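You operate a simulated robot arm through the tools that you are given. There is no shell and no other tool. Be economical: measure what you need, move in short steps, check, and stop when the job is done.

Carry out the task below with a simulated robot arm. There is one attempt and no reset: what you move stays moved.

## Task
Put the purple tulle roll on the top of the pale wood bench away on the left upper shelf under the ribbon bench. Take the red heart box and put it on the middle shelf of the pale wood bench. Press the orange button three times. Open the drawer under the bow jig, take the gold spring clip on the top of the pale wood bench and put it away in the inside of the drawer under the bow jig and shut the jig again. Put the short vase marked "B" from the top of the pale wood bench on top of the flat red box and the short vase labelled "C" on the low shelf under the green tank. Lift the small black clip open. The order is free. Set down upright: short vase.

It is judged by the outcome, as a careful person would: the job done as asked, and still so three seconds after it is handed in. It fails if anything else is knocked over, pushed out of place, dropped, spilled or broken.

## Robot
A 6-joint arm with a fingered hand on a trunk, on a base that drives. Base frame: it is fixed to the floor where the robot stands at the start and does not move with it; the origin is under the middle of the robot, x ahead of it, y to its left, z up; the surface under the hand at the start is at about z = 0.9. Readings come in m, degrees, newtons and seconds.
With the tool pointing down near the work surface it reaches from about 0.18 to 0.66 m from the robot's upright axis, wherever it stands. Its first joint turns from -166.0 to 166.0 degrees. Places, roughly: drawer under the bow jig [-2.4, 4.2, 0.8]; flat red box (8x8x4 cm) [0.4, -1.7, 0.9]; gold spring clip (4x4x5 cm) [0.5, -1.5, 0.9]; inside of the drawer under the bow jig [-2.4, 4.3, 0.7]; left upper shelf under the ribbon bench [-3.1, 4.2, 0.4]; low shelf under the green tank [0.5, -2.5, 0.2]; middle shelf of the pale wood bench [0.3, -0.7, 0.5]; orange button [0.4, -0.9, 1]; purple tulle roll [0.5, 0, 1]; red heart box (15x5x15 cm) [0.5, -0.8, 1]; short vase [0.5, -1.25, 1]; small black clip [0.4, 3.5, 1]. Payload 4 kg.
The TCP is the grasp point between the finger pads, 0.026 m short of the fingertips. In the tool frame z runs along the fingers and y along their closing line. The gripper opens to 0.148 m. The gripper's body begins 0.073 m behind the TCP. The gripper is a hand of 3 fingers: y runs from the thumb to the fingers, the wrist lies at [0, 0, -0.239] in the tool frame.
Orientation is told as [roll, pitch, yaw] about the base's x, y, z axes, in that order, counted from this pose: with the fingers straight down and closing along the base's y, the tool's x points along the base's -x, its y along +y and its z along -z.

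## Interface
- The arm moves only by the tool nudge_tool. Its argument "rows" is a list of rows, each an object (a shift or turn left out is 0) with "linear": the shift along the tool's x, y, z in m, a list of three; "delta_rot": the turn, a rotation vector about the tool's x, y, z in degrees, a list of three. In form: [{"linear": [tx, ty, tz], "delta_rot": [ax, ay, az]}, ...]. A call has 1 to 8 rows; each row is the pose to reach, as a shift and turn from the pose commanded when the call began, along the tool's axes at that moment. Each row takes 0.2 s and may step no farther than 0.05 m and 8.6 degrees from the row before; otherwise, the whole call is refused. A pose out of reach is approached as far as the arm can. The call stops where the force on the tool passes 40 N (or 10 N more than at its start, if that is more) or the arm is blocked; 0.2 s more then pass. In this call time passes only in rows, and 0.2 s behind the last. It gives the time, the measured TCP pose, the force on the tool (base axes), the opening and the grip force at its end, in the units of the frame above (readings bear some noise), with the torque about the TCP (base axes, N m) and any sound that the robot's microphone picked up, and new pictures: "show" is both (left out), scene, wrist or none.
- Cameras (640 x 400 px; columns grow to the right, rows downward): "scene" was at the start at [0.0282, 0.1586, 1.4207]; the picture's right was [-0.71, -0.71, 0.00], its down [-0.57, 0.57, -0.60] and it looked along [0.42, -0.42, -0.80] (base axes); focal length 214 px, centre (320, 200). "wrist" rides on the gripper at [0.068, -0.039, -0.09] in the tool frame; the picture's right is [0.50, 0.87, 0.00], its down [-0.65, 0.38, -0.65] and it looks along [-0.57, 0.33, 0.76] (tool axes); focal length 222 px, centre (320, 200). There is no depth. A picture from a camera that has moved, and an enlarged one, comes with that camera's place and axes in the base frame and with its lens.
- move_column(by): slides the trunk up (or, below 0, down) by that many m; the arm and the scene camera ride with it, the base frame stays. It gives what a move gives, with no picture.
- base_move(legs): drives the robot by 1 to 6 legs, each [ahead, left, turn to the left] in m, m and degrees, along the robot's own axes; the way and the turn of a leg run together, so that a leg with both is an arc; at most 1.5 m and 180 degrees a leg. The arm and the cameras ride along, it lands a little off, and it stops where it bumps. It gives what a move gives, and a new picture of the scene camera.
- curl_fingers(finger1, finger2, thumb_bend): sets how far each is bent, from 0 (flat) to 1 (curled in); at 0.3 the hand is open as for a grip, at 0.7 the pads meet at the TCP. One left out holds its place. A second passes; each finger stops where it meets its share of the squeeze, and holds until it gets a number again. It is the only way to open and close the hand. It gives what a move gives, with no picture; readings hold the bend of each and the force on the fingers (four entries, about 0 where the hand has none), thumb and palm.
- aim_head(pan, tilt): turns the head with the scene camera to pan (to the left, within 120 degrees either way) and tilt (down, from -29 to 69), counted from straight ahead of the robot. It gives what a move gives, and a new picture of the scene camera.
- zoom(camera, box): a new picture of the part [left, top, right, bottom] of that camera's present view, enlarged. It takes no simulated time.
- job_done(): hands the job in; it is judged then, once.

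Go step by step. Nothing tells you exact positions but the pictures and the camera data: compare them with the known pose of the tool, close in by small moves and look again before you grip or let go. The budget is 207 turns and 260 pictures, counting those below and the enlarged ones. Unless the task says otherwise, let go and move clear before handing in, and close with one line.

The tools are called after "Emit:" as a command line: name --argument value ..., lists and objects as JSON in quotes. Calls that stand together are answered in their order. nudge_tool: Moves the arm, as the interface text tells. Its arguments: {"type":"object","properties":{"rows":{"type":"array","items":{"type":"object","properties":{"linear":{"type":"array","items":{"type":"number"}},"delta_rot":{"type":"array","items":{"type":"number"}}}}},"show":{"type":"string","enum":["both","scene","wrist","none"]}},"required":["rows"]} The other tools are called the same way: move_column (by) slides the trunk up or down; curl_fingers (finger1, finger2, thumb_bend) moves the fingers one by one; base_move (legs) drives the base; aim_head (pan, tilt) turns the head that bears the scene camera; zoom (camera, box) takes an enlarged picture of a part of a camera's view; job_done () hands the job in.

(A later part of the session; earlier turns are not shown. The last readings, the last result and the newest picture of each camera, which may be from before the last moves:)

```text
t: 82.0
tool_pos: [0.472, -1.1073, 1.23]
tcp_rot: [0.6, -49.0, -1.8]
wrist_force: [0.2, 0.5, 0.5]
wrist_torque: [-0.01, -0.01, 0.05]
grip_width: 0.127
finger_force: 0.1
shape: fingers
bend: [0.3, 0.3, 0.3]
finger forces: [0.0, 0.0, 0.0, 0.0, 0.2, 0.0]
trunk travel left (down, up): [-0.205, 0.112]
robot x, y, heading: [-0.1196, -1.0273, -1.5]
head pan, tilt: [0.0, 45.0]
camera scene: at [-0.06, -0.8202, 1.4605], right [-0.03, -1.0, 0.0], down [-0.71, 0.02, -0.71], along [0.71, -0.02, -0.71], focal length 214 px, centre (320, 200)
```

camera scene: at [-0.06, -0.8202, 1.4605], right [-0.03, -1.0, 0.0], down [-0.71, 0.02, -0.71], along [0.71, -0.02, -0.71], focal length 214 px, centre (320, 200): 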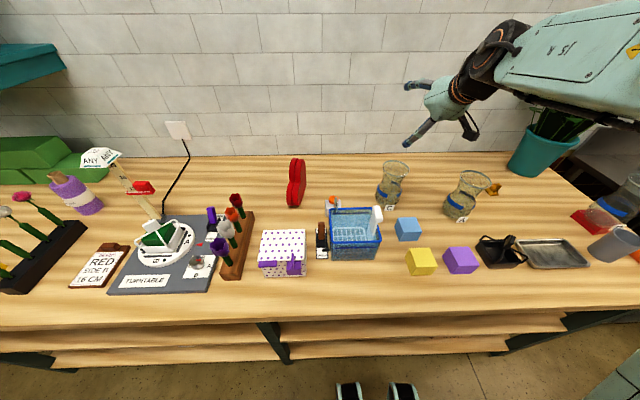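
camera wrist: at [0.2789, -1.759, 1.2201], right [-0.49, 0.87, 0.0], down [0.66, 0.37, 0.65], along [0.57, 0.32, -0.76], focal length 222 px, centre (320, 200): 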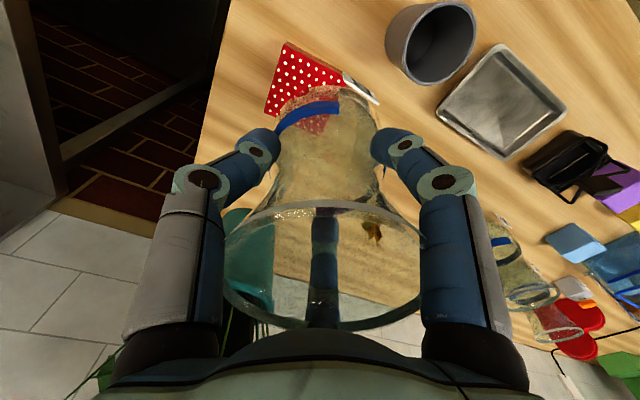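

The hand's three fingers form a triangle, so a vertical top grasp (as for B) suits C best. I'll bring the hand vertical above C at about (0.484,-1.083).

Emit:
nudge_tool --rows '[{"linear": [0, 0.004, 0], "delta_rot": [0, 8.2, 0]}, {"linear": [0, 0.008, 0], "delta_rot": [0, 16.4, 0]}, {"linear": [0.005, 0.012, 0.01], "delta_rot": [0, 24.6, 0]}, {"linear": [0.01, 0.016, 0.02], "delta_rot": [0, 32.8, 0]}, {"linear": [0.012, 0.02, 0.025], "delta_rot": [0, 41, 0]}, {"linear": [0.015, 0.024, 0.029], "delta_rot": [0, 49, 0]}]'

```text
t: 83.3
tool_pos: [0.4778, -1.0853, 1.1718]
tcp_rot: [12.3, -3.9, -1.2]
wrist_force: [0.0, 1.4, 0.1]
wrist_torque: [-0.01, -0.03, 0.0]
grip_width: 0.1269
finger_force: 0.0
shape: fingers
bend: [0.3, 0.3, 0.3]
finger forces: [0.0, 0.1, 0.1, 0.0, 0.0, 0.1]
out of reach, approached as far as the arm can: row 1, 2, 3, 4, 5, 6
trunk travel left (down, up): [-0.205, 0.112]
robot x, y, heading: [-0.1229, -1.026, -1.7]
head pan, tilt: [0.0, 45.0]
camera scene: at [-0.0604, -0.8175, 1.4602], right [-0.03, -1.0, 0.0], down [-0.71, 0.02, -0.71], along [0.71, -0.02, -0.71], focal length 214 px, centre (320, 200)
camera wrist: at [0.4053, -1.1413, 1.247], right [-0.49, 0.86, 0.15], down [0.61, 0.22, 0.76], along [0.62, 0.47, -0.63], focal length 222 px, centre (320, 200)
```

scene: 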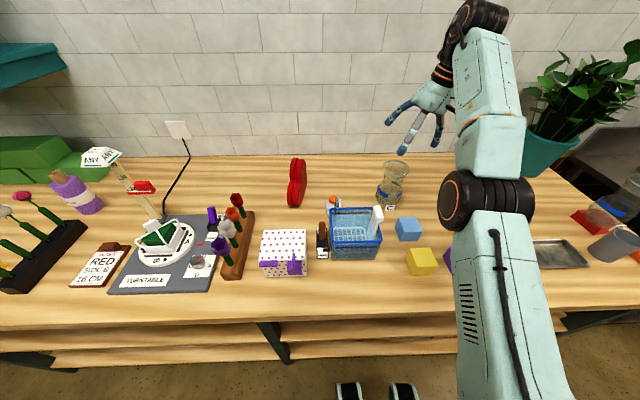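
wrist: 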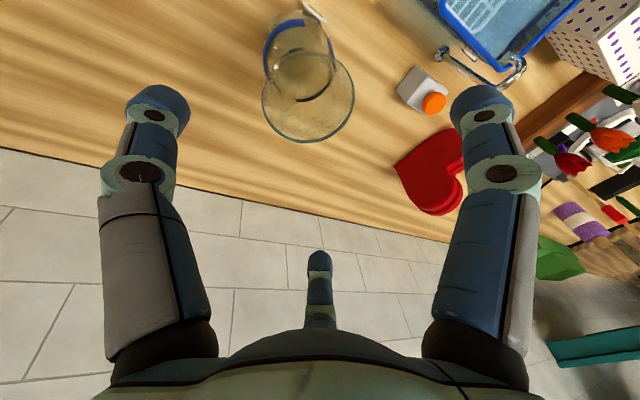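

C's reach is marginal from here; I'll pull the hand back toward the robot, then drive closer.

Emit:
nudge_tool --rows '[{"linear": [0.04, 0, 0]}, {"linear": [0.08, 0, 0]}, {"linear": [0.12, 0, 0]}, {"linear": [0.15, 0, 0]}]' --show "none"

Emit:
base_move --legs '[[0.13, -0.02, 1.7]]'

```text
t: 84.3
tool_pos: [0.4711, -1.1013, 1.1847]
tcp_rot: [12.5, -4.0, -1.1]
wrist_force: [0.1, -1.0, -0.1]
wrist_torque: [0.0, 0.01, 0.01]
grip_width: 0.1268
finger_force: 0.0
shape: fingers
bend: [0.3, 0.3, 0.3]
finger forces: [0.0, 0.0, 0.0, 0.1, 0.1, 0.0]
out of reach, approached as far as the arm can: row 1, 2, 3, 4
trunk travel left (down, up): [-0.205, 0.112]
robot x, y, heading: [-0.1195, -1.0242, -1.7]
head pan, tilt: [0.0, 45.0]
```

```text
t: 85.6
tool_pos: [0.6048, -1.107, 1.1849]
tcp_rot: [12.4, -4.0, 0.6]
wrist_force: [0.3, -0.3, -0.2]
wrist_torque: [0.0, 0.04, 0.01]
grip_width: 0.1271
finger_force: 0.1
shape: fingers
bend: [0.3, 0.3, 0.3]
finger forces: [0.1, 0.1, 0.1, 0.1, 0.1, 0.1]
trunk travel left (down, up): [-0.205, 0.112]
robot x, y, heading: [0.0081, -1.0495, -0.2]
head pan, tilt: [0.0, 45.0]
camera scene: at [0.0637, -0.8407, 1.4605], right [0.0, -1.0, 0.0], down [-0.71, 0.0, -0.71], along [0.71, 0.0, -0.71], focal length 214 px, centre (320, 200)
```

scene: 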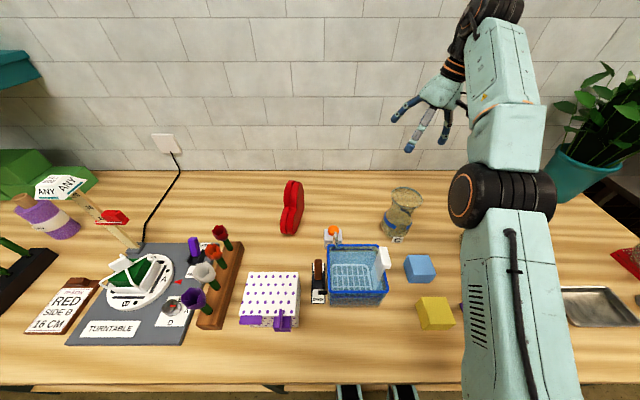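

Emit:
nudge_tool --rows '[{"linear": [0.04, 0, 0.0]}, {"linear": [0.08, 0, 0.0]}, {"linear": [0.12, 0, 0.0]}]' --show "none"

```text
t: 86.4
tool_pos: [0.5947, -1.1203, 1.1912]
tcp_rot: [12.4, -4.1, 0.6]
wrist_force: [0.6, -0.3, -0.4]
wrist_torque: [0.0, 0.03, -0.02]
grip_width: 0.1267
finger_force: 0.0
shape: fingers
bend: [0.3, 0.3, 0.3]
finger forces: [0.0, 0.1, 0.0, 0.0, 0.1, 0.0]
out of reach, approached as far as the arm can: row 1, 2, 3
trunk travel left (down, up): [-0.205, 0.112]
robot x, y, heading: [0.0059, -1.047, -0.3]
head pan, tilt: [0.0, 45.0]
```

Emit:
nudge_tool --rows '[{"delta_rot": [0, -8, 0]}, {"delta_rot": [0, -16, 0]}, {"delta_rot": [0, -24, 0]}, {"delta_rot": [0, -32, 0]}]' --show "scene"

```text
t: 87.4
tool_pos: [0.6003, -1.1235, 1.204]
tcp_rot: [12.5, -7.6, -0.2]
wrist_force: [0.6, 0.0, 0.0]
wrist_torque: [0.0, 0.0, 0.01]
grip_width: 0.1266
finger_force: 0.1
shape: fingers
bend: [0.3, 0.3, 0.3]
finger forces: [0.0, 0.0, 0.0, 0.1, 0.0, 0.0]
out of reach, approached as far as the arm can: row 1, 2, 3, 4
trunk travel left (down, up): [-0.205, 0.112]
robot x, y, heading: [0.0049, -1.0508, -0.1]
head pan, tilt: [0.0, 45.0]
camera scene: at [0.0626, -0.8406, 1.4605], right [0.0, -1.0, 0.0], down [-0.71, 0.0, -0.71], along [0.71, 0.0, -0.71], focal length 214 px, centre (320, 200)
```

scene: 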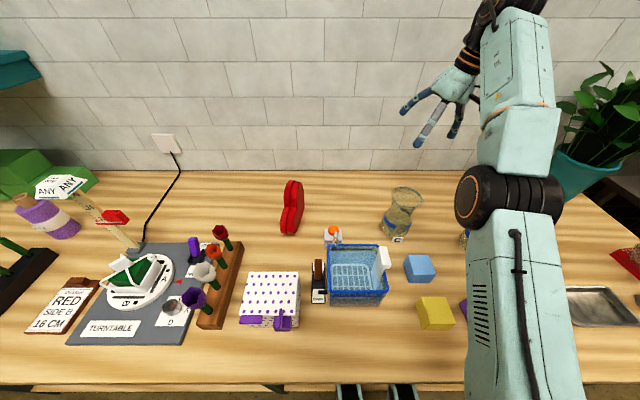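

The arm has flipped into an elbow-down configuration. I'll back off from the bench and unwind it in free space.

Emit:
base_move --legs '[[-0.65, 0, 0]]'

Emit:
nudge_tool --rows '[{"linear": [0.0, 0, 0.04], "delta_rot": [0, -4, 0]}, {"linear": [0, 0, 0.08], "delta_rot": [0, -8, 0]}, {"linear": [0, 0, 0.12], "delta_rot": [0, -12, 0]}, {"linear": [0, 0, 0.16], "delta_rot": [0, -16, 0]}, {"linear": [0, 0, 0.2], "delta_rot": [0, -20, 0]}, {"linear": [0, 0, 0.24], "delta_rot": [0, -24, 0]}, {"linear": [0, 0, 0.28], "delta_rot": [0, -28, 0]}, {"linear": [0, 0, 0.32], "delta_rot": [0, -32, 0]}]' --show "none"

```text
t: 91.2
tool_pos: [-0.0905, -1.1259, 1.204]
tcp_rot: [12.5, -7.6, -1.3]
wrist_force: [-0.2, 0.3, -0.4]
wrist_torque: [-0.02, -0.01, 0.01]
grip_width: 0.1269
finger_force: 0.0
shape: fingers
bend: [0.3, 0.3, 0.3]
finger forces: [0.0, 0.0, 0.0, 0.0, 0.0, 0.0]
trunk travel left (down, up): [-0.205, 0.112]
robot x, y, heading: [-0.6816, -1.0462, -1.1]
head pan, tilt: [0.0, 45.0]
camera scene: at [-0.6244, -0.8345, 1.4606], right [-0.02, -1.0, 0.0], down [-0.71, 0.01, -0.71], along [0.71, -0.01, -0.71], focal length 214 px, centre (320, 200)
```

scene: 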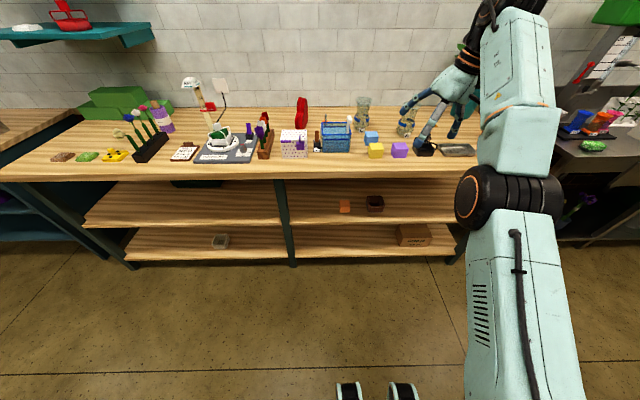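

```text
t: 93.0
tool_pos: [-0.0905, -1.1264, 1.203]
tcp_rot: [12.5, -7.6, -1.1]
wrist_force: [-0.2, 0.5, -0.4]
wrist_torque: [0.02, -0.01, 0.05]
grip_width: 0.1267
finger_force: 0.0
shape: fingers
bend: [0.3, 0.3, 0.3]
finger forces: [0.0, 0.0, 0.0, 0.0, 0.0, 0.1]
out of reach, approached as far as the arm can: row 1, 2, 3, 4, 5, 6, 7, 8
trunk travel left (down, up): [-0.205, 0.112]
robot x, y, heading: [-0.6844, -1.0419, -1.1]
head pan, tilt: [0.0, 45.0]
```

Emit:
nudge_tool --rows '[{"linear": [0.0, 0, 0.04]}, {"linear": [0, 0, 0.08]}, {"linear": [0, 0, 0.12]}, {"linear": [0, 0, 0.16]}, {"linear": [0, 0, 0.2]}]' --show "none"

Emit:
nudge_tool --rows '[{"delta_rot": [-8, 0, 0]}, {"delta_rot": [-12, 0, 0]}]' --show "none"

Emit:
nudge_tool --rows '[{"linear": [-0.04, 0, 0]}, {"linear": [-0.08, 0, 0]}, {"linear": [-0.12, 0, 0]}]' --show "none"

```text
t: 94.2
tool_pos: [-0.0744, -1.0795, 1.1369]
tcp_rot: [13.2, -1.0, 0.5]
wrist_force: [0.4, 0.4, -0.3]
wrist_torque: [-0.02, -0.02, -0.02]
grip_width: 0.1268
finger_force: 0.0
shape: fingers
bend: [0.3, 0.3, 0.3]
finger forces: [0.1, 0.0, 0.1, 0.0, 0.0, 0.0]
out of reach, approached as far as the arm can: row 1, 2, 3, 4, 5
trunk travel left (down, up): [-0.205, 0.112]
robot x, y, heading: [-0.6822, -1.0457, -0.9]
head pan, tilt: [0.0, 45.0]
```

```text
t: 94.8
tool_pos: [-0.0736, -1.083, 1.1388]
tcp_rot: [25.4, -1.0, 0.6]
wrist_force: [0.1, 0.2, -0.7]
wrist_torque: [-0.03, -0.01, 0.01]
grip_width: 0.1269
finger_force: 0.0
shape: fingers
bend: [0.3, 0.3, 0.3]
finger forces: [0.0, 0.0, 0.0, 0.0, 0.1, 0.0]
trunk travel left (down, up): [-0.205, 0.112]
robot x, y, heading: [-0.6798, -1.0461, -0.9]
head pan, tilt: [0.0, 45.0]
```

```text
t: 95.6
tool_pos: [-0.0617, -1.0721, 1.1179]
tcp_rot: [25.3, -1.1, 0.5]
wrist_force: [-0.9, -0.1, 0.3]
wrist_torque: [0.01, -0.02, -0.04]
grip_width: 0.1267
finger_force: 0.0
shape: fingers
bend: [0.3, 0.3, 0.3]
finger forces: [0.0, 0.1, 0.1, 0.0, 0.0, 0.0]
out of reach, approached as far as the arm can: row 1, 2, 3
trunk travel left (down, up): [-0.205, 0.112]
robot x, y, heading: [-0.6836, -1.043, -1.0]
head pan, tilt: [0.0, 45.0]
```

Emit:
nudge_tool --rows '[{"linear": [0, -0.011, 0.023], "delta_rot": [3.1, -5, -2.4]}, {"linear": [0, -0.022, 0.046], "delta_rot": [6.2, -10, -4.8]}, {"linear": [0, -0.032, 0.068], "delta_rot": [9.3, -15, -7.2]}, {"linear": [0, -0.043, 0.09], "delta_rot": [12.4, -20, -9.6]}, {"linear": [0, -0.053, 0.113], "delta_rot": [15.5, -25, -12]}, {"linear": [0, -0.064, 0.136], "delta_rot": [18.6, -30, -14.4]}, {"linear": [0, -0.074, 0.158], "delta_rot": [21.8, -35, -16.8]}, {"linear": [0, -0.085, 0.181], "delta_rot": [25, -40, -19]}]' --show "scene"

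```text
t: 97.4
tool_pos: [-0.06, -1.071, 0.9272]
tcp_rot: [-4.1, -42.3, 12.3]
wrist_force: [-0.6, 0.3, 0.2]
wrist_torque: [-0.03, 0.03, -0.02]
grip_width: 0.1268
finger_force: 0.0
shape: fingers
bend: [0.3, 0.3, 0.3]
finger forces: [0.0, 0.1, 0.0, 0.0, 0.0, 0.0]
out of reach, approached as far as the arm can: row 8
trunk travel left (down, up): [-0.205, 0.112]
robot x, y, heading: [-0.685, -1.045, -0.8]
head pan, tilt: [0.0, 45.0]
camera scene: at [-0.6238, -0.8345, 1.4605], right [-0.02, -1.0, 0.0], down [-0.71, 0.01, -0.71], along [0.71, -0.01, -0.71], focal length 214 px, centre (320, 200)
```

scene: 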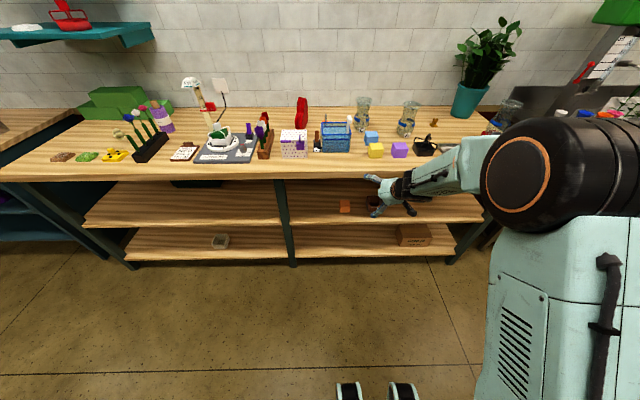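

It has unfolded to the elbow-up form. Now bring the hand up and vertical.

Emit:
nudge_tool --rows '[{"linear": [-0.009, 0, -0.038], "delta_rot": [0.6, 5.2, 1.4]}, {"linear": [-0.018, 0, -0.076], "delta_rot": [1.2, 10.5, 2.9]}, {"linear": [-0.026, 0, -0.114], "delta_rot": [1.9, 15.8, 4.3]}, {"linear": [-0.035, 0, -0.152], "delta_rot": [2.5, 21, 5.8]}, {"linear": [-0.044, 0, -0.19], "delta_rot": [3.1, 26, 7.2]}, {"linear": [-0.052, 0, -0.228], "delta_rot": [3.8, 31.5, 8.7]}, {"linear": [-0.061, 0, -0.265], "delta_rot": [4.4, 36.7, 10.1]}, {"linear": [-0.069, 0, -0.3], "delta_rot": [5, 42, 11.6]}]' --show "scene"

```text
t: 99.2
tool_pos: [-0.2419, -1.1397, 1.1783]
tcp_rot: [10.6, -7.9, -3.5]
wrist_force: [0.3, 1.2, 0.0]
wrist_torque: [0.01, 0.0, 0.0]
grip_width: 0.1268
finger_force: 0.0
shape: fingers
bend: [0.3, 0.3, 0.3]
finger forces: [0.0, 0.0, 0.0, 0.0, 0.0, 0.1]
out of reach, approached as far as the arm can: row 1, 2, 3, 4, 5, 6, 7, 8
trunk travel left (down, up): [-0.205, 0.112]
robot x, y, heading: [-0.6809, -1.0451, -0.9]
head pan, tilt: [0.0, 45.0]
camera scene: at [-0.6234, -0.8344, 1.4605], right [-0.02, -1.0, 0.0], down [-0.71, 0.01, -0.71], along [0.71, -0.01, -0.71], focal length 214 px, centre (320, 200)
```

scene: 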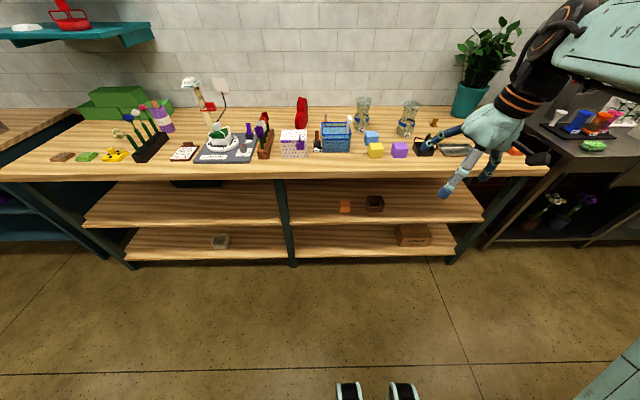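

Emit:
nudge_tool --rows '[{"linear": [0.01, -0.01, 0], "delta_rot": [5.3, 4, -1.7]}, {"linear": [0.02, -0.02, 0], "delta_rot": [10.6, 7.9, -3.5]}]' --show "none"

Emit:
nudge_tool --rows '[{"linear": [0.01, -0.02, 0]}, {"linear": [0.02, -0.04, 0]}]' --show "scene"

```text
t: 99.8
tool_pos: [-0.2501, -1.1539, 1.1758]
tcp_rot: [10.4, -7.2, -2.4]
wrist_force: [0.1, 0.0, 0.2]
wrist_torque: [0.01, -0.04, -0.03]
grip_width: 0.1268
finger_force: 0.0
shape: fingers
bend: [0.3, 0.3, 0.3]
finger forces: [0.0, 0.1, 0.0, 0.0, 0.0, 0.0]
out of reach, approached as far as the arm can: row 1, 2
trunk travel left (down, up): [-0.205, 0.112]
robot x, y, heading: [-0.6868, -1.0441, -1.3]
head pan, tilt: [0.0, 45.0]
```

```text
t: 100.4
tool_pos: [-0.2709, -1.1929, 1.1649]
tcp_rot: [10.5, -7.3, -2.4]
wrist_force: [-0.6, -1.0, 0.4]
wrist_torque: [0.0, -0.02, 0.0]
grip_width: 0.1272
finger_force: 0.0
shape: fingers
bend: [0.3, 0.3, 0.3]
finger forces: [0.0, 0.0, 0.1, 0.0, 0.0, 0.1]
trunk travel left (down, up): [-0.205, 0.112]
robot x, y, heading: [-0.6799, -1.0456, -1.0]
head pan, tilt: [0.0, 45.0]
camera scene: at [-0.624, -0.8347, 1.4606], right [-0.02, -1.0, 0.0], down [-0.71, 0.01, -0.71], along [0.71, -0.01, -0.71], focal length 214 px, centre (320, 200)
```

scene: 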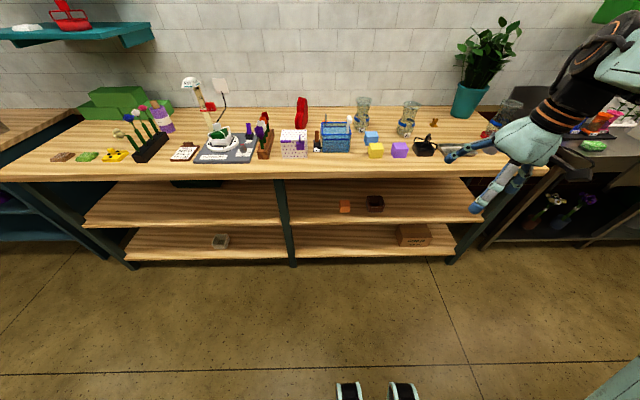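

Emit:
nudge_tool --rows '[{"delta_rot": [5, 0, 0]}, {"delta_rot": [10, 0, 0]}]' --show "none"

Emit:
nudge_tool --rows '[{"delta_rot": [0, 4, 0]}, {"delta_rot": [0, 8, 0]}]' --show "none"

Emit:
nudge_tool --rows '[{"linear": [0, -0.02, 0]}, {"linear": [0, -0.04, 0]}, {"linear": [0, -0.06, 0]}]' --show "none"

Emit:
nudge_tool --rows '[{"delta_rot": [5, 0, 0]}, {"delta_rot": [10, 0, 0]}]' --show "none"

```text
t: 101.0
tool_pos: [-0.2718, -1.1954, 1.1649]
tcp_rot: [8.8, -7.6, -2.4]
wrist_force: [0.6, 0.6, -0.1]
wrist_torque: [-0.02, -0.03, 0.03]
grip_width: 0.1269
finger_force: 0.0
shape: fingers
bend: [0.3, 0.3, 0.3]
finger forces: [0.1, 0.1, 0.0, 0.0, 0.0, 0.0]
out of reach, approached as far as the arm can: row 1, 2
trunk travel left (down, up): [-0.205, 0.112]
robot x, y, heading: [-0.6848, -1.0476, -1.0]
head pan, tilt: [0.0, 45.0]
```

```text
t: 101.6
tool_pos: [-0.2737, -1.1982, 1.1659]
tcp_rot: [12.1, -1.5, -1.6]
wrist_force: [0.2, -1.0, 0.1]
wrist_torque: [-0.02, 0.01, 0.0]
grip_width: 0.1273
finger_force: 0.0
shape: fingers
bend: [0.3, 0.3, 0.3]
finger forces: [0.1, 0.0, 0.0, 0.0, 0.0, 0.0]
out of reach, approached as far as the arm can: row 1, 2
trunk travel left (down, up): [-0.205, 0.112]
robot x, y, heading: [-0.6843, -1.0442, -1.0]
head pan, tilt: [0.0, 45.0]
```

```text
t: 102.4
tool_pos: [-0.2736, -1.258, 1.151]
tcp_rot: [12.1, -1.5, -1.5]
wrist_force: [-0.3, 0.8, 0.6]
wrist_torque: [-0.02, -0.01, -0.03]
grip_width: 0.127
finger_force: 0.1
shape: fingers
bend: [0.3, 0.3, 0.3]
finger forces: [0.0, 0.0, 0.0, 0.1, 0.0, 0.0]
trunk travel left (down, up): [-0.205, 0.112]
robot x, y, heading: [-0.6822, -1.0475, -1.0]
head pan, tilt: [0.0, 45.0]
```

```text
t: 103.0
tool_pos: [-0.2777, -1.2603, 1.1516]
tcp_rot: [9.9, -3.6, -2.1]
wrist_force: [0.6, 0.0, -0.6]
wrist_torque: [0.03, 0.0, 0.0]
grip_width: 0.1271
finger_force: 0.0
shape: fingers
bend: [0.3, 0.3, 0.3]
finger forces: [0.0, 0.0, 0.0, 0.1, 0.0, 0.0]
out of reach, approached as far as the arm can: row 1, 2
trunk travel left (down, up): [-0.205, 0.112]
robot x, y, heading: [-0.6838, -1.0434, -1.0]
head pan, tilt: [0.0, 45.0]
```

Emit:
nudge_tool --rows '[{"delta_rot": [0, 0, 8]}, {"delta_rot": [0, 0, 16]}, {"delta_rot": [0, 0, 24]}, {"delta_rot": [0, 0, 32]}, {"delta_rot": [0, 0, 40]}]' --show "none"

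Emit:
nudge_tool --rows '[{"delta_rot": [5, 0, 0]}, {"delta_rot": [10, 0, 0]}]' --show "scene"

```text
t: 104.2
tool_pos: [-0.2767, -1.2604, 1.1521]
tcp_rot: [10.0, 3.7, -41.4]
wrist_force: [-1.2, 0.3, -0.2]
wrist_torque: [-0.02, -0.01, 0.03]
grip_width: 0.1267
finger_force: 0.1
shape: fingers
bend: [0.3, 0.3, 0.3]
finger forces: [0.1, 0.0, 0.1, 0.0, 0.1, 0.1]
trunk travel left (down, up): [-0.205, 0.112]
robot x, y, heading: [-0.6832, -1.0436, -1.0]
head pan, tilt: [0.0, 45.0]
```

```text
t: 104.8
tool_pos: [-0.2792, -1.2597, 1.1528]
tcp_rot: [10.0, 3.6, -41.3]
wrist_force: [-0.3, 0.2, -0.3]
wrist_torque: [0.01, -0.01, -0.01]
grip_width: 0.127
finger_force: 0.0
shape: fingers
bend: [0.3, 0.3, 0.3]
finger forces: [0.1, 0.1, 0.0, 0.0, 0.0, 0.0]
out of reach, approached as far as the arm can: row 1, 2
trunk travel left (down, up): [-0.205, 0.112]
robot x, y, heading: [-0.6828, -1.0483, -0.9]
head pan, tilt: [0.0, 45.0]
camera scene: at [-0.624, -0.8345, 1.4605], right [-0.02, -1.0, 0.0], down [-0.71, 0.01, -0.71], along [0.71, -0.01, -0.71], focal length 214 px, centre (320, 200)
```

scene: 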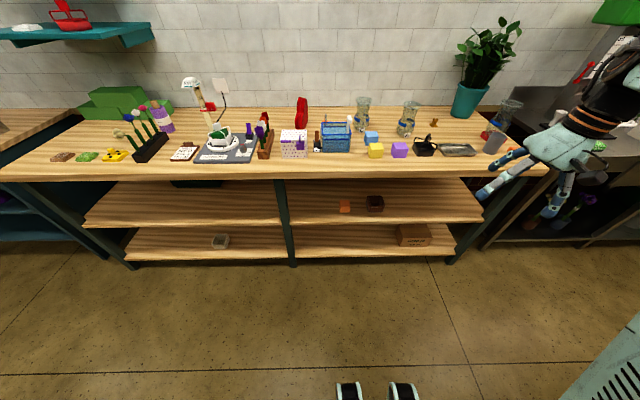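

Emit:
nudge_tool --rows '[{"delta_rot": [0, 0, -8]}, {"delta_rot": [0, 0, -16]}, {"delta_rot": [0, 0, -24]}, {"delta_rot": [0, 0, -32]}, {"delta_rot": [0, 0, -40]}]' --show "none"

Emit:
nudge_tool --rows '[{"linear": [-0.02, 0.02, 0.02], "delta_rot": [0, -8, 0]}, {"linear": [-0.04, 0.04, 0.04], "delta_rot": [0, -16, 0]}, {"linear": [-0.06, 0.06, 0.06], "delta_rot": [0, -24, 0]}, {"linear": [-0.08, 0.08, 0.08], "delta_rot": [0, -32, 0]}, {"linear": [-0.1, 0.1, 0.1], "delta_rot": [0, -40, 0]}]' --show "none"

Emit:
nudge_tool --rows '[{"delta_rot": [8, 0, 0]}, {"delta_rot": [16, 0, 0]}, {"delta_rot": [24, 0, 0]}, {"delta_rot": [32, 0, 0]}]' --show "scene"

```text
t: 106.0
tool_pos: [-0.2781, -1.2595, 1.153]
tcp_rot: [10.0, -3.6, -1.9]
wrist_force: [0.0, -0.4, 0.3]
wrist_torque: [0.02, -0.02, 0.02]
grip_width: 0.1275
finger_force: 0.1
shape: fingers
bend: [0.3, 0.3, 0.3]
finger forces: [0.0, 0.0, 0.0, 0.1, 0.0, 0.0]
trunk travel left (down, up): [-0.205, 0.112]
robot x, y, heading: [-0.6827, -1.0473, -1.1]
head pan, tilt: [0.0, 45.0]
```

```text
t: 107.2
tool_pos: [-0.1713, -1.1452, 1.0761]
tcp_rot: [13.6, -42.7, -10.7]
wrist_force: [0.6, 0.0, -0.2]
wrist_torque: [-0.04, 0.02, -0.01]
grip_width: 0.1272
finger_force: 0.1
shape: fingers
bend: [0.3, 0.3, 0.3]
finger forces: [0.0, 0.1, 0.0, 0.1, 0.0, 0.1]
trunk travel left (down, up): [-0.205, 0.112]
robot x, y, heading: [-0.6805, -1.0427, -0.9]
head pan, tilt: [0.0, 45.0]
```

```text
t: 108.2
tool_pos: [-0.1595, -1.1561, 1.0838]
tcp_rot: [0.2, -47.5, -10.2]
wrist_force: [0.7, 0.5, 0.7]
wrist_torque: [0.0, -0.02, -0.01]
grip_width: 0.1271
finger_force: 0.1
shape: fingers
bend: [0.3, 0.3, 0.3]
finger forces: [0.0, 0.1, 0.0, 0.1, 0.0, 0.0]
out of reach, approached as far as the arm can: row 2, 3, 4
trunk travel left (down, up): [-0.205, 0.112]
robot x, y, heading: [-0.682, -1.0439, -1.2]
head pan, tilt: [0.0, 45.0]
camera scene: at [-0.6241, -0.8348, 1.4606], right [-0.02, -1.0, 0.0], down [-0.71, 0.01, -0.71], along [0.71, -0.01, -0.71], focal length 214 px, centre (320, 200)
```

scene: 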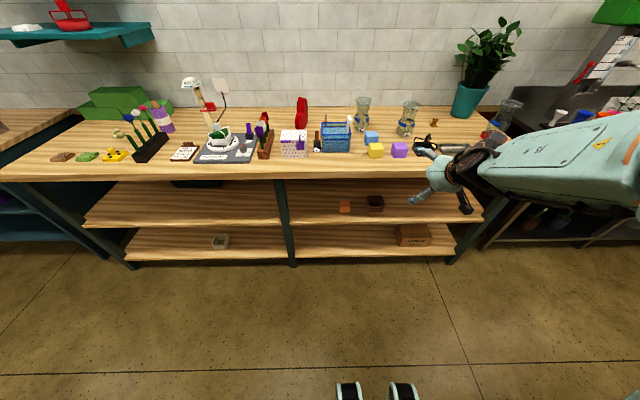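

Emit:
zoom --camera "scene" --box '[400, 80, 640, 230]'

```text
2.67 times, centred on (520, 155) of scene
camera zoom: at [-0.6241, -0.8348, 1.4606], right [-0.02, -1.0, 0.0], down [-0.71, 0.01, -0.71], along [0.71, -0.01, -0.71], focal length 572 px, centre (-213, 320)
```

zoom: 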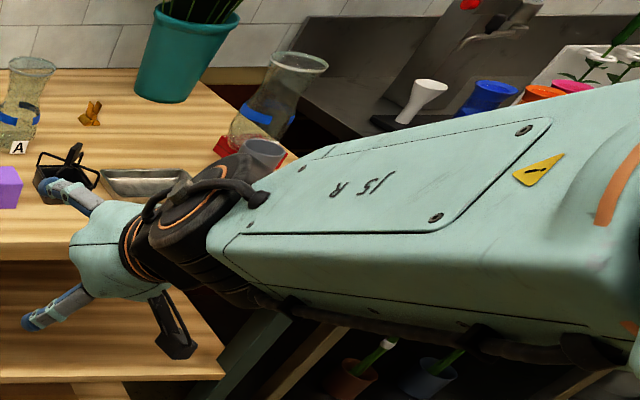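

The forearm has rolled half a turn (joint 4 near its limit). I'll swing the hand left, up and back down through the forearm axis to undo that.

Emit:
nudge_tool --rows '[{"linear": [0.004, 0.024, -0.005], "delta_rot": [-5.9, 0, -5.4]}, {"linear": [0.008, 0.047, -0.009], "delta_rot": [-11.8, 0, -10.8]}, {"linear": [0.012, 0.07, -0.014], "delta_rot": [-17.7, 0, -16.2]}, {"linear": [0.017, 0.094, -0.019], "delta_rot": [-23.6, 0, -21.6]}]' --show "none"

Emit:
nudge_tool --rows '[{"linear": [-0.027, 0, -0.013], "delta_rot": [0, -7.4, 0]}, {"linear": [-0.054, 0, -0.026], "delta_rot": [0, -14.8, 0]}, {"linear": [-0.081, 0, -0.039], "delta_rot": [0, -22.2, 0]}, {"linear": [-0.108, 0, -0.052], "delta_rot": [0, -29.6, 0]}, {"linear": [-0.135, 0, -0.066], "delta_rot": [0, -37, 0]}, {"linear": [-0.162, 0, -0.079], "delta_rot": [0, -44.4, 0]}, {"linear": [-0.188, 0, -0.092], "delta_rot": [0, -52, 0]}]' --show "scene"

```text
t: 109.2
tool_pos: [-0.1719, -1.0594, 1.0829]
tcp_rot: [0.1, -47.7, 22.0]
wrist_force: [0.6, -0.8, -0.8]
wrist_torque: [0.01, -0.03, -0.02]
grip_width: 0.1271
finger_force: 0.1
shape: fingers
bend: [0.3, 0.3, 0.3]
finger forces: [0.0, 0.0, 0.1, 0.0, 0.0, 0.1]
trunk travel left (down, up): [-0.205, 0.112]
robot x, y, heading: [-0.6826, -1.044, -1.0]
head pan, tilt: [0.0, 45.0]
```

```text
t: 110.8
tool_pos: [-0.1133, -1.0383, 1.2878]
tcp_rot: [180.0, -80.4, -158.1]
wrist_force: [-0.2, 0.0, -0.2]
wrist_torque: [0.01, -0.02, 0.01]
grip_width: 0.1267
finger_force: 0.1
shape: fingers
bend: [0.3, 0.3, 0.3]
finger forces: [0.0, 0.1, 0.0, 0.1, 0.0, 0.0]
trunk travel left (down, up): [-0.205, 0.112]
robot x, y, heading: [-0.6843, -1.0475, -0.8]
head pan, tilt: [0.0, 45.0]
camera scene: at [-0.6235, -0.8345, 1.4605], right [-0.02, -1.0, 0.0], down [-0.71, 0.01, -0.71], along [0.71, -0.01, -0.71], focal length 214 px, centre (320, 200)
```

scene: 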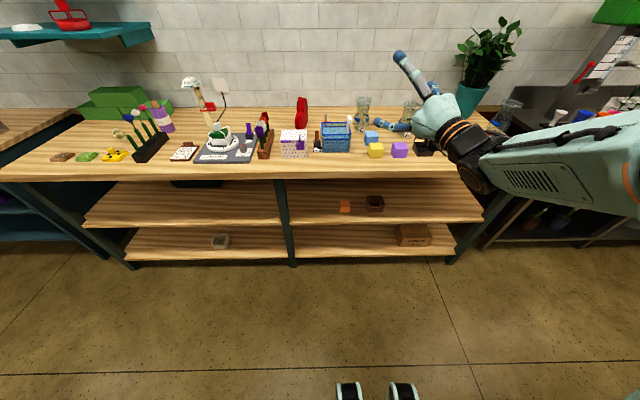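

Emit:
nudge_tool --rows '[{"linear": [-0.001, -0.03, -0.008], "delta_rot": [7.4, 0, -1.3]}, {"linear": [-0.003, -0.059, -0.016], "delta_rot": [14.8, 0, -2.6]}, {"linear": [-0.004, -0.089, -0.024], "delta_rot": [22.1, 0, -3.9]}, {"linear": [-0.005, -0.118, -0.031], "delta_rot": [29.5, 0, -5.2]}]' --show "none"

Emit:
nudge_tool --rows '[{"linear": [0.027, 0, -0.01], "delta_rot": [0, 7, 0]}, {"linear": [0.054, 0, -0.02], "delta_rot": [0, 14, 0]}, {"linear": [0.08, 0, -0.03], "delta_rot": [0, 21, 0]}, {"linear": [0.107, 0, -0.04], "delta_rot": [0, 28, 0]}, {"linear": [0.133, 0, -0.05], "delta_rot": [0, 35, 0]}, {"linear": [0.16, 0, -0.061], "delta_rot": [0, 42, 0]}]' --show "scene"

```text
t: 111.8
tool_pos: [-0.0997, -1.1595, 1.2858]
tcp_rot: [-179.0, -80.4, 170.9]
wrist_force: [-0.4, -0.7, 0.3]
wrist_torque: [-0.03, 0.0, 0.02]
grip_width: 0.1271
finger_force: 0.0
shape: fingers
bend: [0.3, 0.3, 0.3]
finger forces: [0.1, 0.1, 0.0, 0.0, 0.1, 0.0]
trunk travel left (down, up): [-0.205, 0.112]
robot x, y, heading: [-0.6803, -1.0446, -0.8]
head pan, tilt: [0.0, 45.0]
```

```text
t: 113.2
tool_pos: [-0.132, -1.1545, 1.1164]
tcp_rot: [-0.4, -57.7, -7.8]
wrist_force: [0.1, -0.2, 0.5]
wrist_torque: [-0.01, 0.02, 0.0]
grip_width: 0.1271
finger_force: 0.1
shape: fingers
bend: [0.3, 0.3, 0.3]
finger forces: [0.1, 0.1, 0.0, 0.0, 0.0, 0.0]
trunk travel left (down, up): [-0.205, 0.112]
robot x, y, heading: [-0.6815, -1.0455, -1.0]
head pan, tilt: [0.0, 45.0]
camera scene: at [-0.6237, -0.8345, 1.4605], right [-0.02, -1.0, 0.0], down [-0.71, 0.01, -0.71], along [0.71, -0.01, -0.71], focal length 214 px, centre (320, 200)
```

scene: 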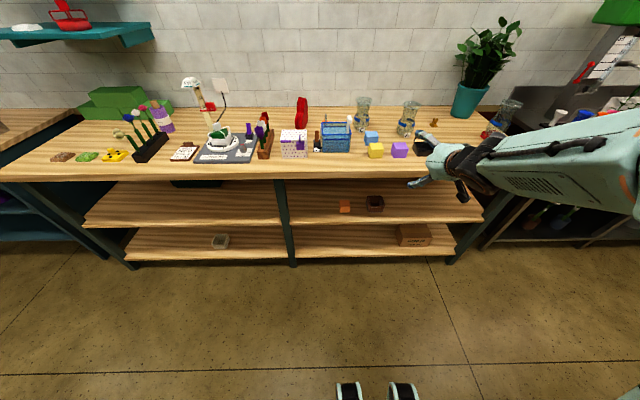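

Emit:
nudge_tool --rows '[{"linear": [0.005, 0, -0.022], "delta_rot": [0, 8.2, 0]}, {"linear": [0.01, 0, -0.044], "delta_rot": [0, 16.4, 0]}, {"linear": [0.014, 0, -0.066], "delta_rot": [0, 24.6, 0]}, {"linear": [0.019, 0, -0.088], "delta_rot": [0, 32.9, 0]}, {"linear": [0.024, 0, -0.11], "delta_rot": [0, 41.2, 0]}, {"linear": [0.029, 0, -0.132], "delta_rot": [0, 49.5, 0]}, {"linear": [0.033, 0, -0.154], "delta_rot": [0, 57.7, 0]}]' --show "none"

Emit:
nudge_tool --rows '[{"linear": [0, 0, -0.01], "delta_rot": [0, 0, -4]}, {"linear": [0, 0, -0.02], "delta_rot": [0, 0, -7.8]}]' --show "none"

```text
t: 114.8
tool_pos: [-0.2992, -1.1679, 1.166]
tcp_rot: [10.9, -4.0, -8.4]
wrist_force: [-0.1, -0.3, -0.8]
wrist_torque: [0.04, 0.03, 0.03]
grip_width: 0.1269
finger_force: 0.0
shape: fingers
bend: [0.3, 0.3, 0.3]
finger forces: [0.0, 0.1, 0.1, 0.0, 0.0, 0.1]
out of reach, approached as far as the arm can: row 1, 2, 3, 4, 5, 6, 7
trunk travel left (down, up): [-0.205, 0.112]
robot x, y, heading: [-0.6817, -1.0457, -0.9]
head pan, tilt: [0.0, 45.0]
```

```text
t: 115.4
tool_pos: [-0.2984, -1.1701, 1.185]
tcp_rot: [10.2, -5.4, -0.7]
wrist_force: [-0.3, 0.3, -1.0]
wrist_torque: [0.01, 0.05, 0.0]
grip_width: 0.1269
finger_force: 0.0
shape: fingers
bend: [0.3, 0.3, 0.3]
finger forces: [0.0, 0.0, 0.0, 0.0, 0.1, 0.0]
trunk travel left (down, up): [-0.205, 0.112]
robot x, y, heading: [-0.6828, -1.0447, -1.0]
head pan, tilt: [0.0, 45.0]
```

Emit:
zoom --camera "scene" --box '[400, 0, 640, 230]'

```text
1.74 times, centred on (520, 115) of scene
camera zoom: at [-0.6241, -0.8344, 1.4605], right [-0.02, -1.0, 0.0], down [-0.71, 0.01, -0.71], along [0.71, -0.01, -0.71], focal length 373 px, centre (-28, 348)
```

zoom: 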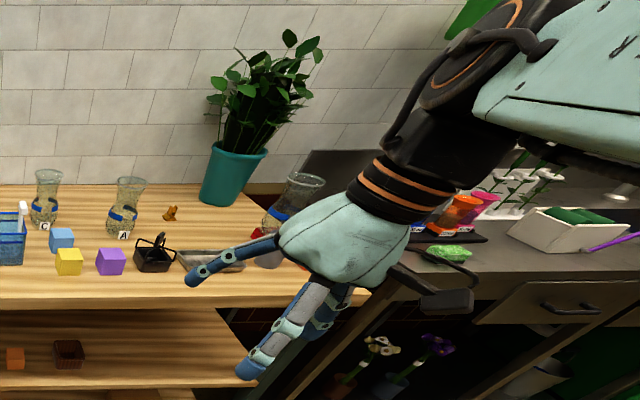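

It rolled back because the crossing passed left of the forearm axis (I estimate the axis azimuth at about −16°). I'll repeat with a better azimuth.

Emit:
nudge_tool --rows '[{"linear": [-0.021, 0.003, 0.007], "delta_rot": [0, -7.4, 0]}, {"linear": [-0.043, 0.006, 0.014], "delta_rot": [0, -14.8, 0]}, {"linear": [-0.064, 0.009, 0.021], "delta_rot": [0, -22.3, 0]}, {"linear": [-0.086, 0.012, 0.028], "delta_rot": [0, -29.7, 0]}, {"linear": [-0.107, 0.015, 0.035], "delta_rot": [0, -37, 0]}, {"linear": [-0.13, 0.02, 0.05], "delta_rot": [0, -43, 0]}]' --show "none"

Emit:
nudge_tool --rows '[{"linear": [0.004, 0.024, -0.005], "delta_rot": [-5.9, 0, -5.4]}, {"linear": [0.008, 0.047, -0.009], "delta_rot": [-11.8, 0, -10.8]}, {"linear": [0.012, 0.07, -0.014], "delta_rot": [-17.7, 0, -16.2]}, {"linear": [0.017, 0.094, -0.019], "delta_rot": [-23.6, 0, -21.6]}]' --show "none"

Emit:
nudge_tool --rows '[{"linear": [-0.027, 0, -0.013], "delta_rot": [0, -7.4, 0]}, {"linear": [-0.054, 0, -0.026], "delta_rot": [0, -14.8, 0]}, {"linear": [-0.081, 0, -0.039], "delta_rot": [0, -22.2, 0]}, {"linear": [-0.108, 0, -0.052], "delta_rot": [0, -29.6, 0]}, {"linear": [-0.135, 0, -0.066], "delta_rot": [0, -37, 0]}, {"linear": [-0.162, 0, -0.079], "delta_rot": [0, -44.4, 0]}, {"linear": [-0.188, 0, -0.092], "delta_rot": [0, -52, 0]}]' --show "scene"

```text
t: 116.8
tool_pos: [-0.1632, -1.1438, 1.1487]
tcp_rot: [15.1, -47.7, -11.0]
wrist_force: [-1.0, -0.6, 0.1]
wrist_torque: [-0.03, 0.02, -0.02]
grip_width: 0.1268
finger_force: 0.1
shape: fingers
bend: [0.3, 0.3, 0.3]
finger forces: [0.1, 0.0, 0.0, 0.1, 0.0, 0.0]
trunk travel left (down, up): [-0.205, 0.112]
robot x, y, heading: [-0.6847, -1.043, -0.9]
head pan, tilt: [0.0, 45.0]
```

```text
t: 117.8
tool_pos: [-0.191, -1.0505, 1.1667]
tcp_rot: [13.3, -53.1, 22.0]
wrist_force: [0.9, 0.0, -0.3]
wrist_torque: [-0.04, -0.01, -0.01]
grip_width: 0.1273
finger_force: 0.0
shape: fingers
bend: [0.3, 0.3, 0.3]
finger forces: [0.0, 0.0, 0.0, 0.1, 0.0, 0.1]
trunk travel left (down, up): [-0.205, 0.112]
robot x, y, heading: [-0.6809, -1.0419, -1.2]
head pan, tilt: [0.0, 45.0]
```

```text
t: 119.4
tool_pos: [-0.1462, -1.0557, 1.3732]
tcp_rot: [152.9, -72.3, -121.6]
wrist_force: [0.4, 0.0, 0.1]
wrist_torque: [0.01, -0.01, 0.02]
grip_width: 0.127
finger_force: 0.0
shape: fingers
bend: [0.3, 0.3, 0.3]
finger forces: [0.0, 0.0, 0.0, 0.0, 0.0, 0.1]
trunk travel left (down, up): [-0.205, 0.112]
robot x, y, heading: [-0.6828, -1.0467, -1.1]
head pan, tilt: [0.0, 45.0]
camera scene: at [-0.6238, -0.8344, 1.4605], right [-0.02, -1.0, 0.0], down [-0.71, 0.01, -0.71], along [0.71, -0.01, -0.71], focal length 214 px, centre (320, 200)
```

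scene: 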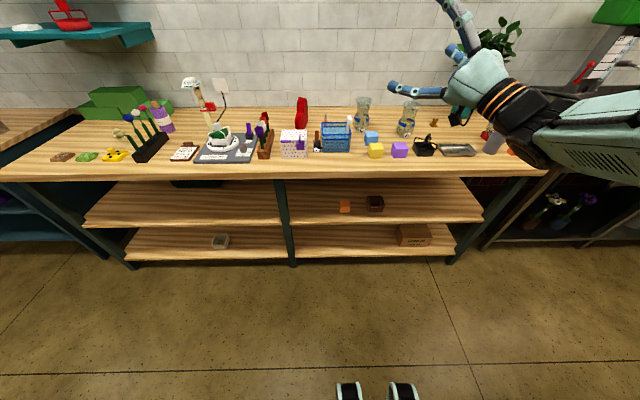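

Emit:
nudge_tool --rows '[{"linear": [-0.005, -0.02, -0.0076], "delta_rot": [7.3, -1.07, -2.07]}, {"linear": [-0.01, -0.04, -0.015], "delta_rot": [14.6, -2.1, -4.1]}, {"linear": [-0.015, -0.061, -0.0228], "delta_rot": [21.9, -3.2, -6.2]}, {"linear": [-0.021, -0.081, -0.03], "delta_rot": [29.2, -4.3, -8.3]}, {"linear": [-0.026, -0.102, -0.038], "delta_rot": [36.5, -5.3, -10.3]}, {"linear": [-0.031, -0.122, -0.0455], "delta_rot": [43.8, -6.4, -12.4]}]' --show "scene"

```text
t: 120.8
tool_pos: [-0.122, -1.1885, 1.3727]
tcp_rot: [152.7, -72.4, -167.4]
wrist_force: [-0.8, -0.1, 1.0]
wrist_torque: [0.01, 0.03, -0.02]
grip_width: 0.1271
finger_force: 0.0
shape: fingers
bend: [0.3, 0.3, 0.3]
finger forces: [0.0, 0.1, 0.0, 0.0, 0.1, 0.0]
trunk travel left (down, up): [-0.205, 0.112]
robot x, y, heading: [-0.6847, -1.0437, -1.2]
head pan, tilt: [0.0, 45.0]
camera scene: at [-0.6236, -0.8345, 1.4605], right [-0.02, -1.0, 0.0], down [-0.71, 0.01, -0.71], along [0.71, -0.01, -0.71], focal length 214 px, centre (320, 200)
```

scene: 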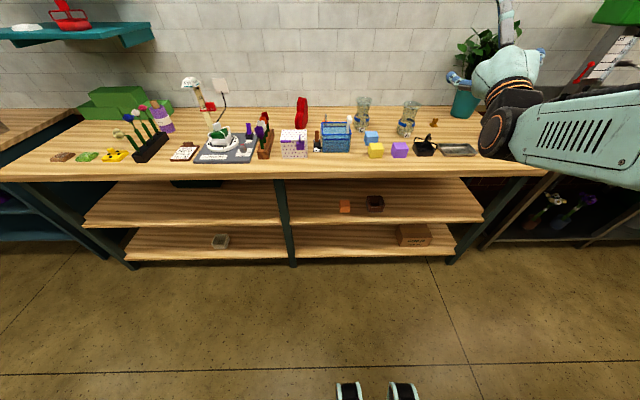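

The wrist bend is now in the vertical plane; lower straight through the axis.

Emit:
nudge_tool --rows '[{"linear": [0.029, -0.004, -0.017], "delta_rot": [1.2, 8.4, 0]}, {"linear": [0.059, -0.008, -0.034], "delta_rot": [2.5, 16.8, 0]}, {"linear": [0.088, -0.013, -0.052], "delta_rot": [3.7, 25.2, 0]}, {"linear": [0.118, -0.017, -0.069], "delta_rot": [4.9, 33.6, 0]}, {"linear": [0.147, -0.021, -0.086], "delta_rot": [6.2, 42, 0]}, {"linear": [0.177, -0.026, -0.104], "delta_rot": [7.4, 50.4, 0]}, {"linear": [0.206, -0.03, -0.121], "delta_rot": [8.6, 58.8, 0]}]' --show "scene"

```text
t: 122.4
tool_pos: [-0.1803, -1.1737, 1.1376]
tcp_rot: [8.5, -45.4, -27.5]
wrist_force: [-0.5, -0.3, 0.1]
wrist_torque: [0.01, -0.02, 0.0]
grip_width: 0.1271
finger_force: 0.0
shape: fingers
bend: [0.3, 0.3, 0.3]
finger forces: [0.1, 0.0, 0.0, 0.0, 0.0, 0.0]
out of reach, approached as far as the arm can: row 5
trunk travel left (down, up): [-0.205, 0.112]
robot x, y, heading: [-0.6852, -1.043, -1.2]
head pan, tilt: [0.0, 45.0]
camera scene: at [-0.6234, -0.8346, 1.4605], right [-0.02, -1.0, 0.0], down [-0.71, 0.01, -0.71], along [0.71, -0.01, -0.71], focal length 214 px, centre (320, 200)
```

scene: 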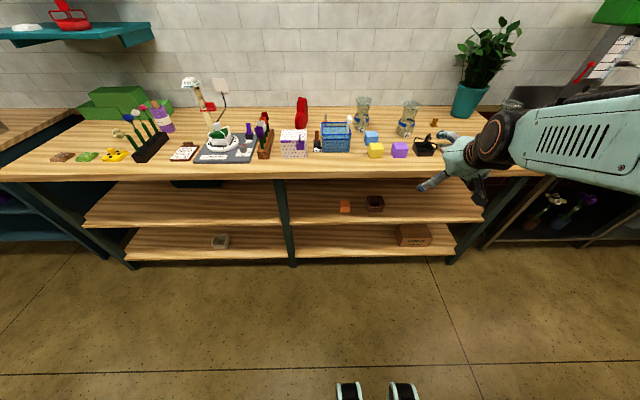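

Crossed over. Now to vertical in the good configuration.

Emit:
nudge_tool --rows '[{"linear": [0.003, -0.002, -0.016], "delta_rot": [-0.4, 6.6, -3.2]}, {"linear": [0.006, -0.005, -0.033], "delta_rot": [-0.9, 13.2, -6.5]}, {"linear": [0.01, -0.007, -0.049], "delta_rot": [-1.3, 19.8, -9.7]}, {"linear": [0.013, -0.01, -0.066], "delta_rot": [-1.7, 26.5, -13]}, {"linear": [0.016, -0.012, -0.082], "delta_rot": [-2.1, 33.1, -16.2]}, {"linear": [0.019, -0.015, -0.099], "delta_rot": [-2.6, 39.7, -19.5]}, {"linear": [0.0227, -0.017, -0.115], "delta_rot": [-3, 46.3, -22.7]}]' --show "scene"

```text
t: 124.0
tool_pos: [-0.2815, -1.1553, 1.2007]
tcp_rot: [0.1, -0.1, 0.0]
wrist_force: [0.3, 0.6, 0.0]
wrist_torque: [0.0, -0.01, 0.0]
grip_width: 0.1271
finger_force: 0.0
shape: fingers
bend: [0.3, 0.3, 0.3]
finger forces: [0.0, 0.1, 0.0, 0.0, 0.0, 0.0]
trunk travel left (down, up): [-0.205, 0.112]
robot x, y, heading: [-0.6844, -1.0432, -0.9]
head pan, tilt: [0.0, 45.0]
camera scene: at [-0.6235, -0.8346, 1.4605], right [-0.02, -1.0, 0.0], down [-0.71, 0.01, -0.71], along [0.71, -0.01, -0.71], focal length 214 px, centre (320, 200)
```

scene: 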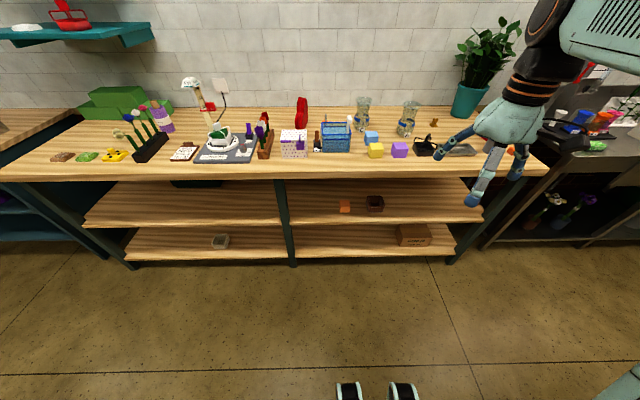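

Arm is healthy again (tool vertical). Driving to vase C.

Emit:
base_move --legs '[[0.66, 0.02, 0.9]]'

Emit:
nudge_tool --rows '[{"linear": [-0.02, 0, 0]}, {"linear": [-0.05, 0, 0.02]}]' --show "wrist"

```text
t: 127.7
tool_pos: [0.3834, -1.1426, 1.1994]
tcp_rot: [-0.1, -0.1, 0.4]
wrist_force: [-0.7, 0.1, 0.2]
wrist_torque: [-0.01, 0.0, -0.03]
grip_width: 0.1271
finger_force: 0.1
shape: fingers
bend: [0.3, 0.3, 0.3]
finger forces: [0.0, 0.0, 0.0, 0.1, 0.1, 0.0]
trunk travel left (down, up): [-0.205, 0.112]
robot x, y, heading: [-0.0174, -1.032, -0.4]
head pan, tilt: [0.0, 45.0]
camera scene: at [0.0381, -0.8238, 1.4605], right [-0.01, -1.0, 0.0], down [-0.71, 0.01, -0.71], along [0.71, -0.01, -0.71], focal length 214 px, centre (320, 200)
```

scene: 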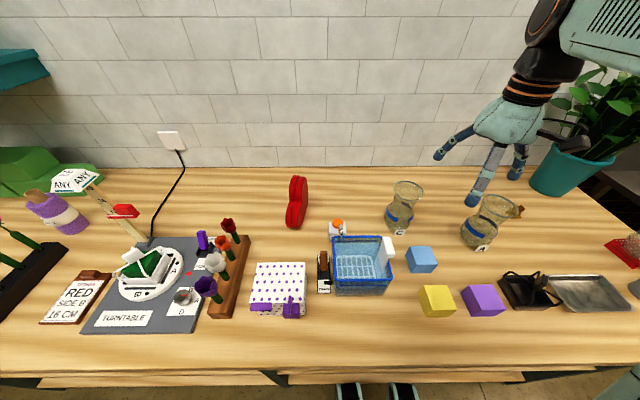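

```text
t: 128.3
tool_pos: [0.4336, -1.1429, 1.1796]
tcp_rot: [-0.1, -0.1, 0.6]
wrist_force: [0.3, 0.5, 0.2]
wrist_torque: [0.01, 0.01, 0.0]
grip_width: 0.127
finger_force: 0.0
shape: fingers
bend: [0.3, 0.3, 0.3]
finger forces: [0.0, 0.0, 0.0, 0.0, 0.0, 0.1]
trunk travel left (down, up): [-0.205, 0.112]
robot x, y, heading: [-0.0201, -1.0345, -0.6]
head pan, tilt: [0.0, 45.0]
camera wrist: at [0.366, -1.1819, 1.2692], right [-0.51, 0.86, 0.0], down [0.65, 0.39, 0.66], along [0.57, 0.33, -0.76], focal length 222 px, centre (320, 200)
```

wrist: 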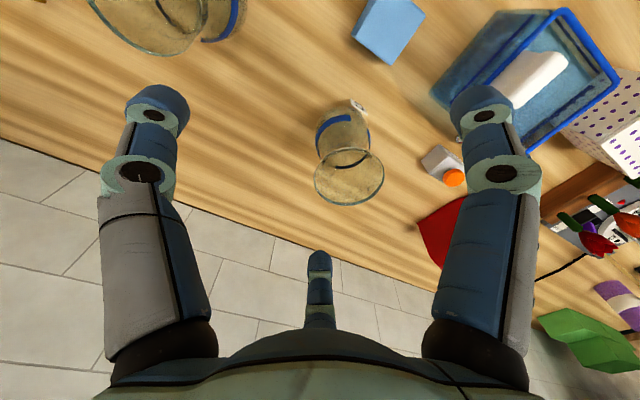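

C's rim centre is at (0.480,-1.077). Move over and descend.

Emit:
nudge_tool --rows '[{"linear": [-0.023, 0.033, 0]}, {"linear": [-0.047, 0.066, 0]}, {"linear": [-0.047, 0.066, 0.04]}, {"linear": [-0.047, 0.066, 0.08]}]' --show "wrist"

```text
t: 129.3
tool_pos: [0.4805, -1.0726, 1.0978]
tcp_rot: [-0.1, -0.2, 0.5]
wrist_force: [0.0, -0.3, -0.3]
wrist_torque: [-0.02, -0.02, 0.0]
grip_width: 0.1272
finger_force: 0.0
shape: fingers
bend: [0.3, 0.3, 0.3]
finger forces: [0.0, 0.1, 0.1, 0.0, 0.0, 0.0]
trunk travel left (down, up): [-0.205, 0.112]
robot x, y, heading: [-0.0199, -1.0356, -0.4]
head pan, tilt: [0.0, 45.0]
camera wrist: at [0.4134, -1.1121, 1.188], right [-0.51, 0.86, 0.0], down [0.65, 0.38, 0.66], along [0.57, 0.33, -0.76], focal length 222 px, centre (320, 200)
```

wrist: 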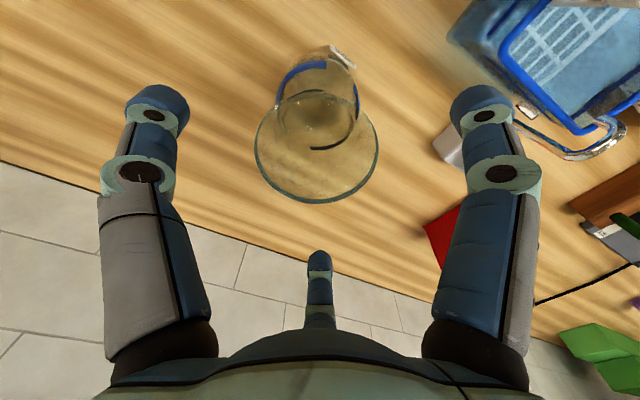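

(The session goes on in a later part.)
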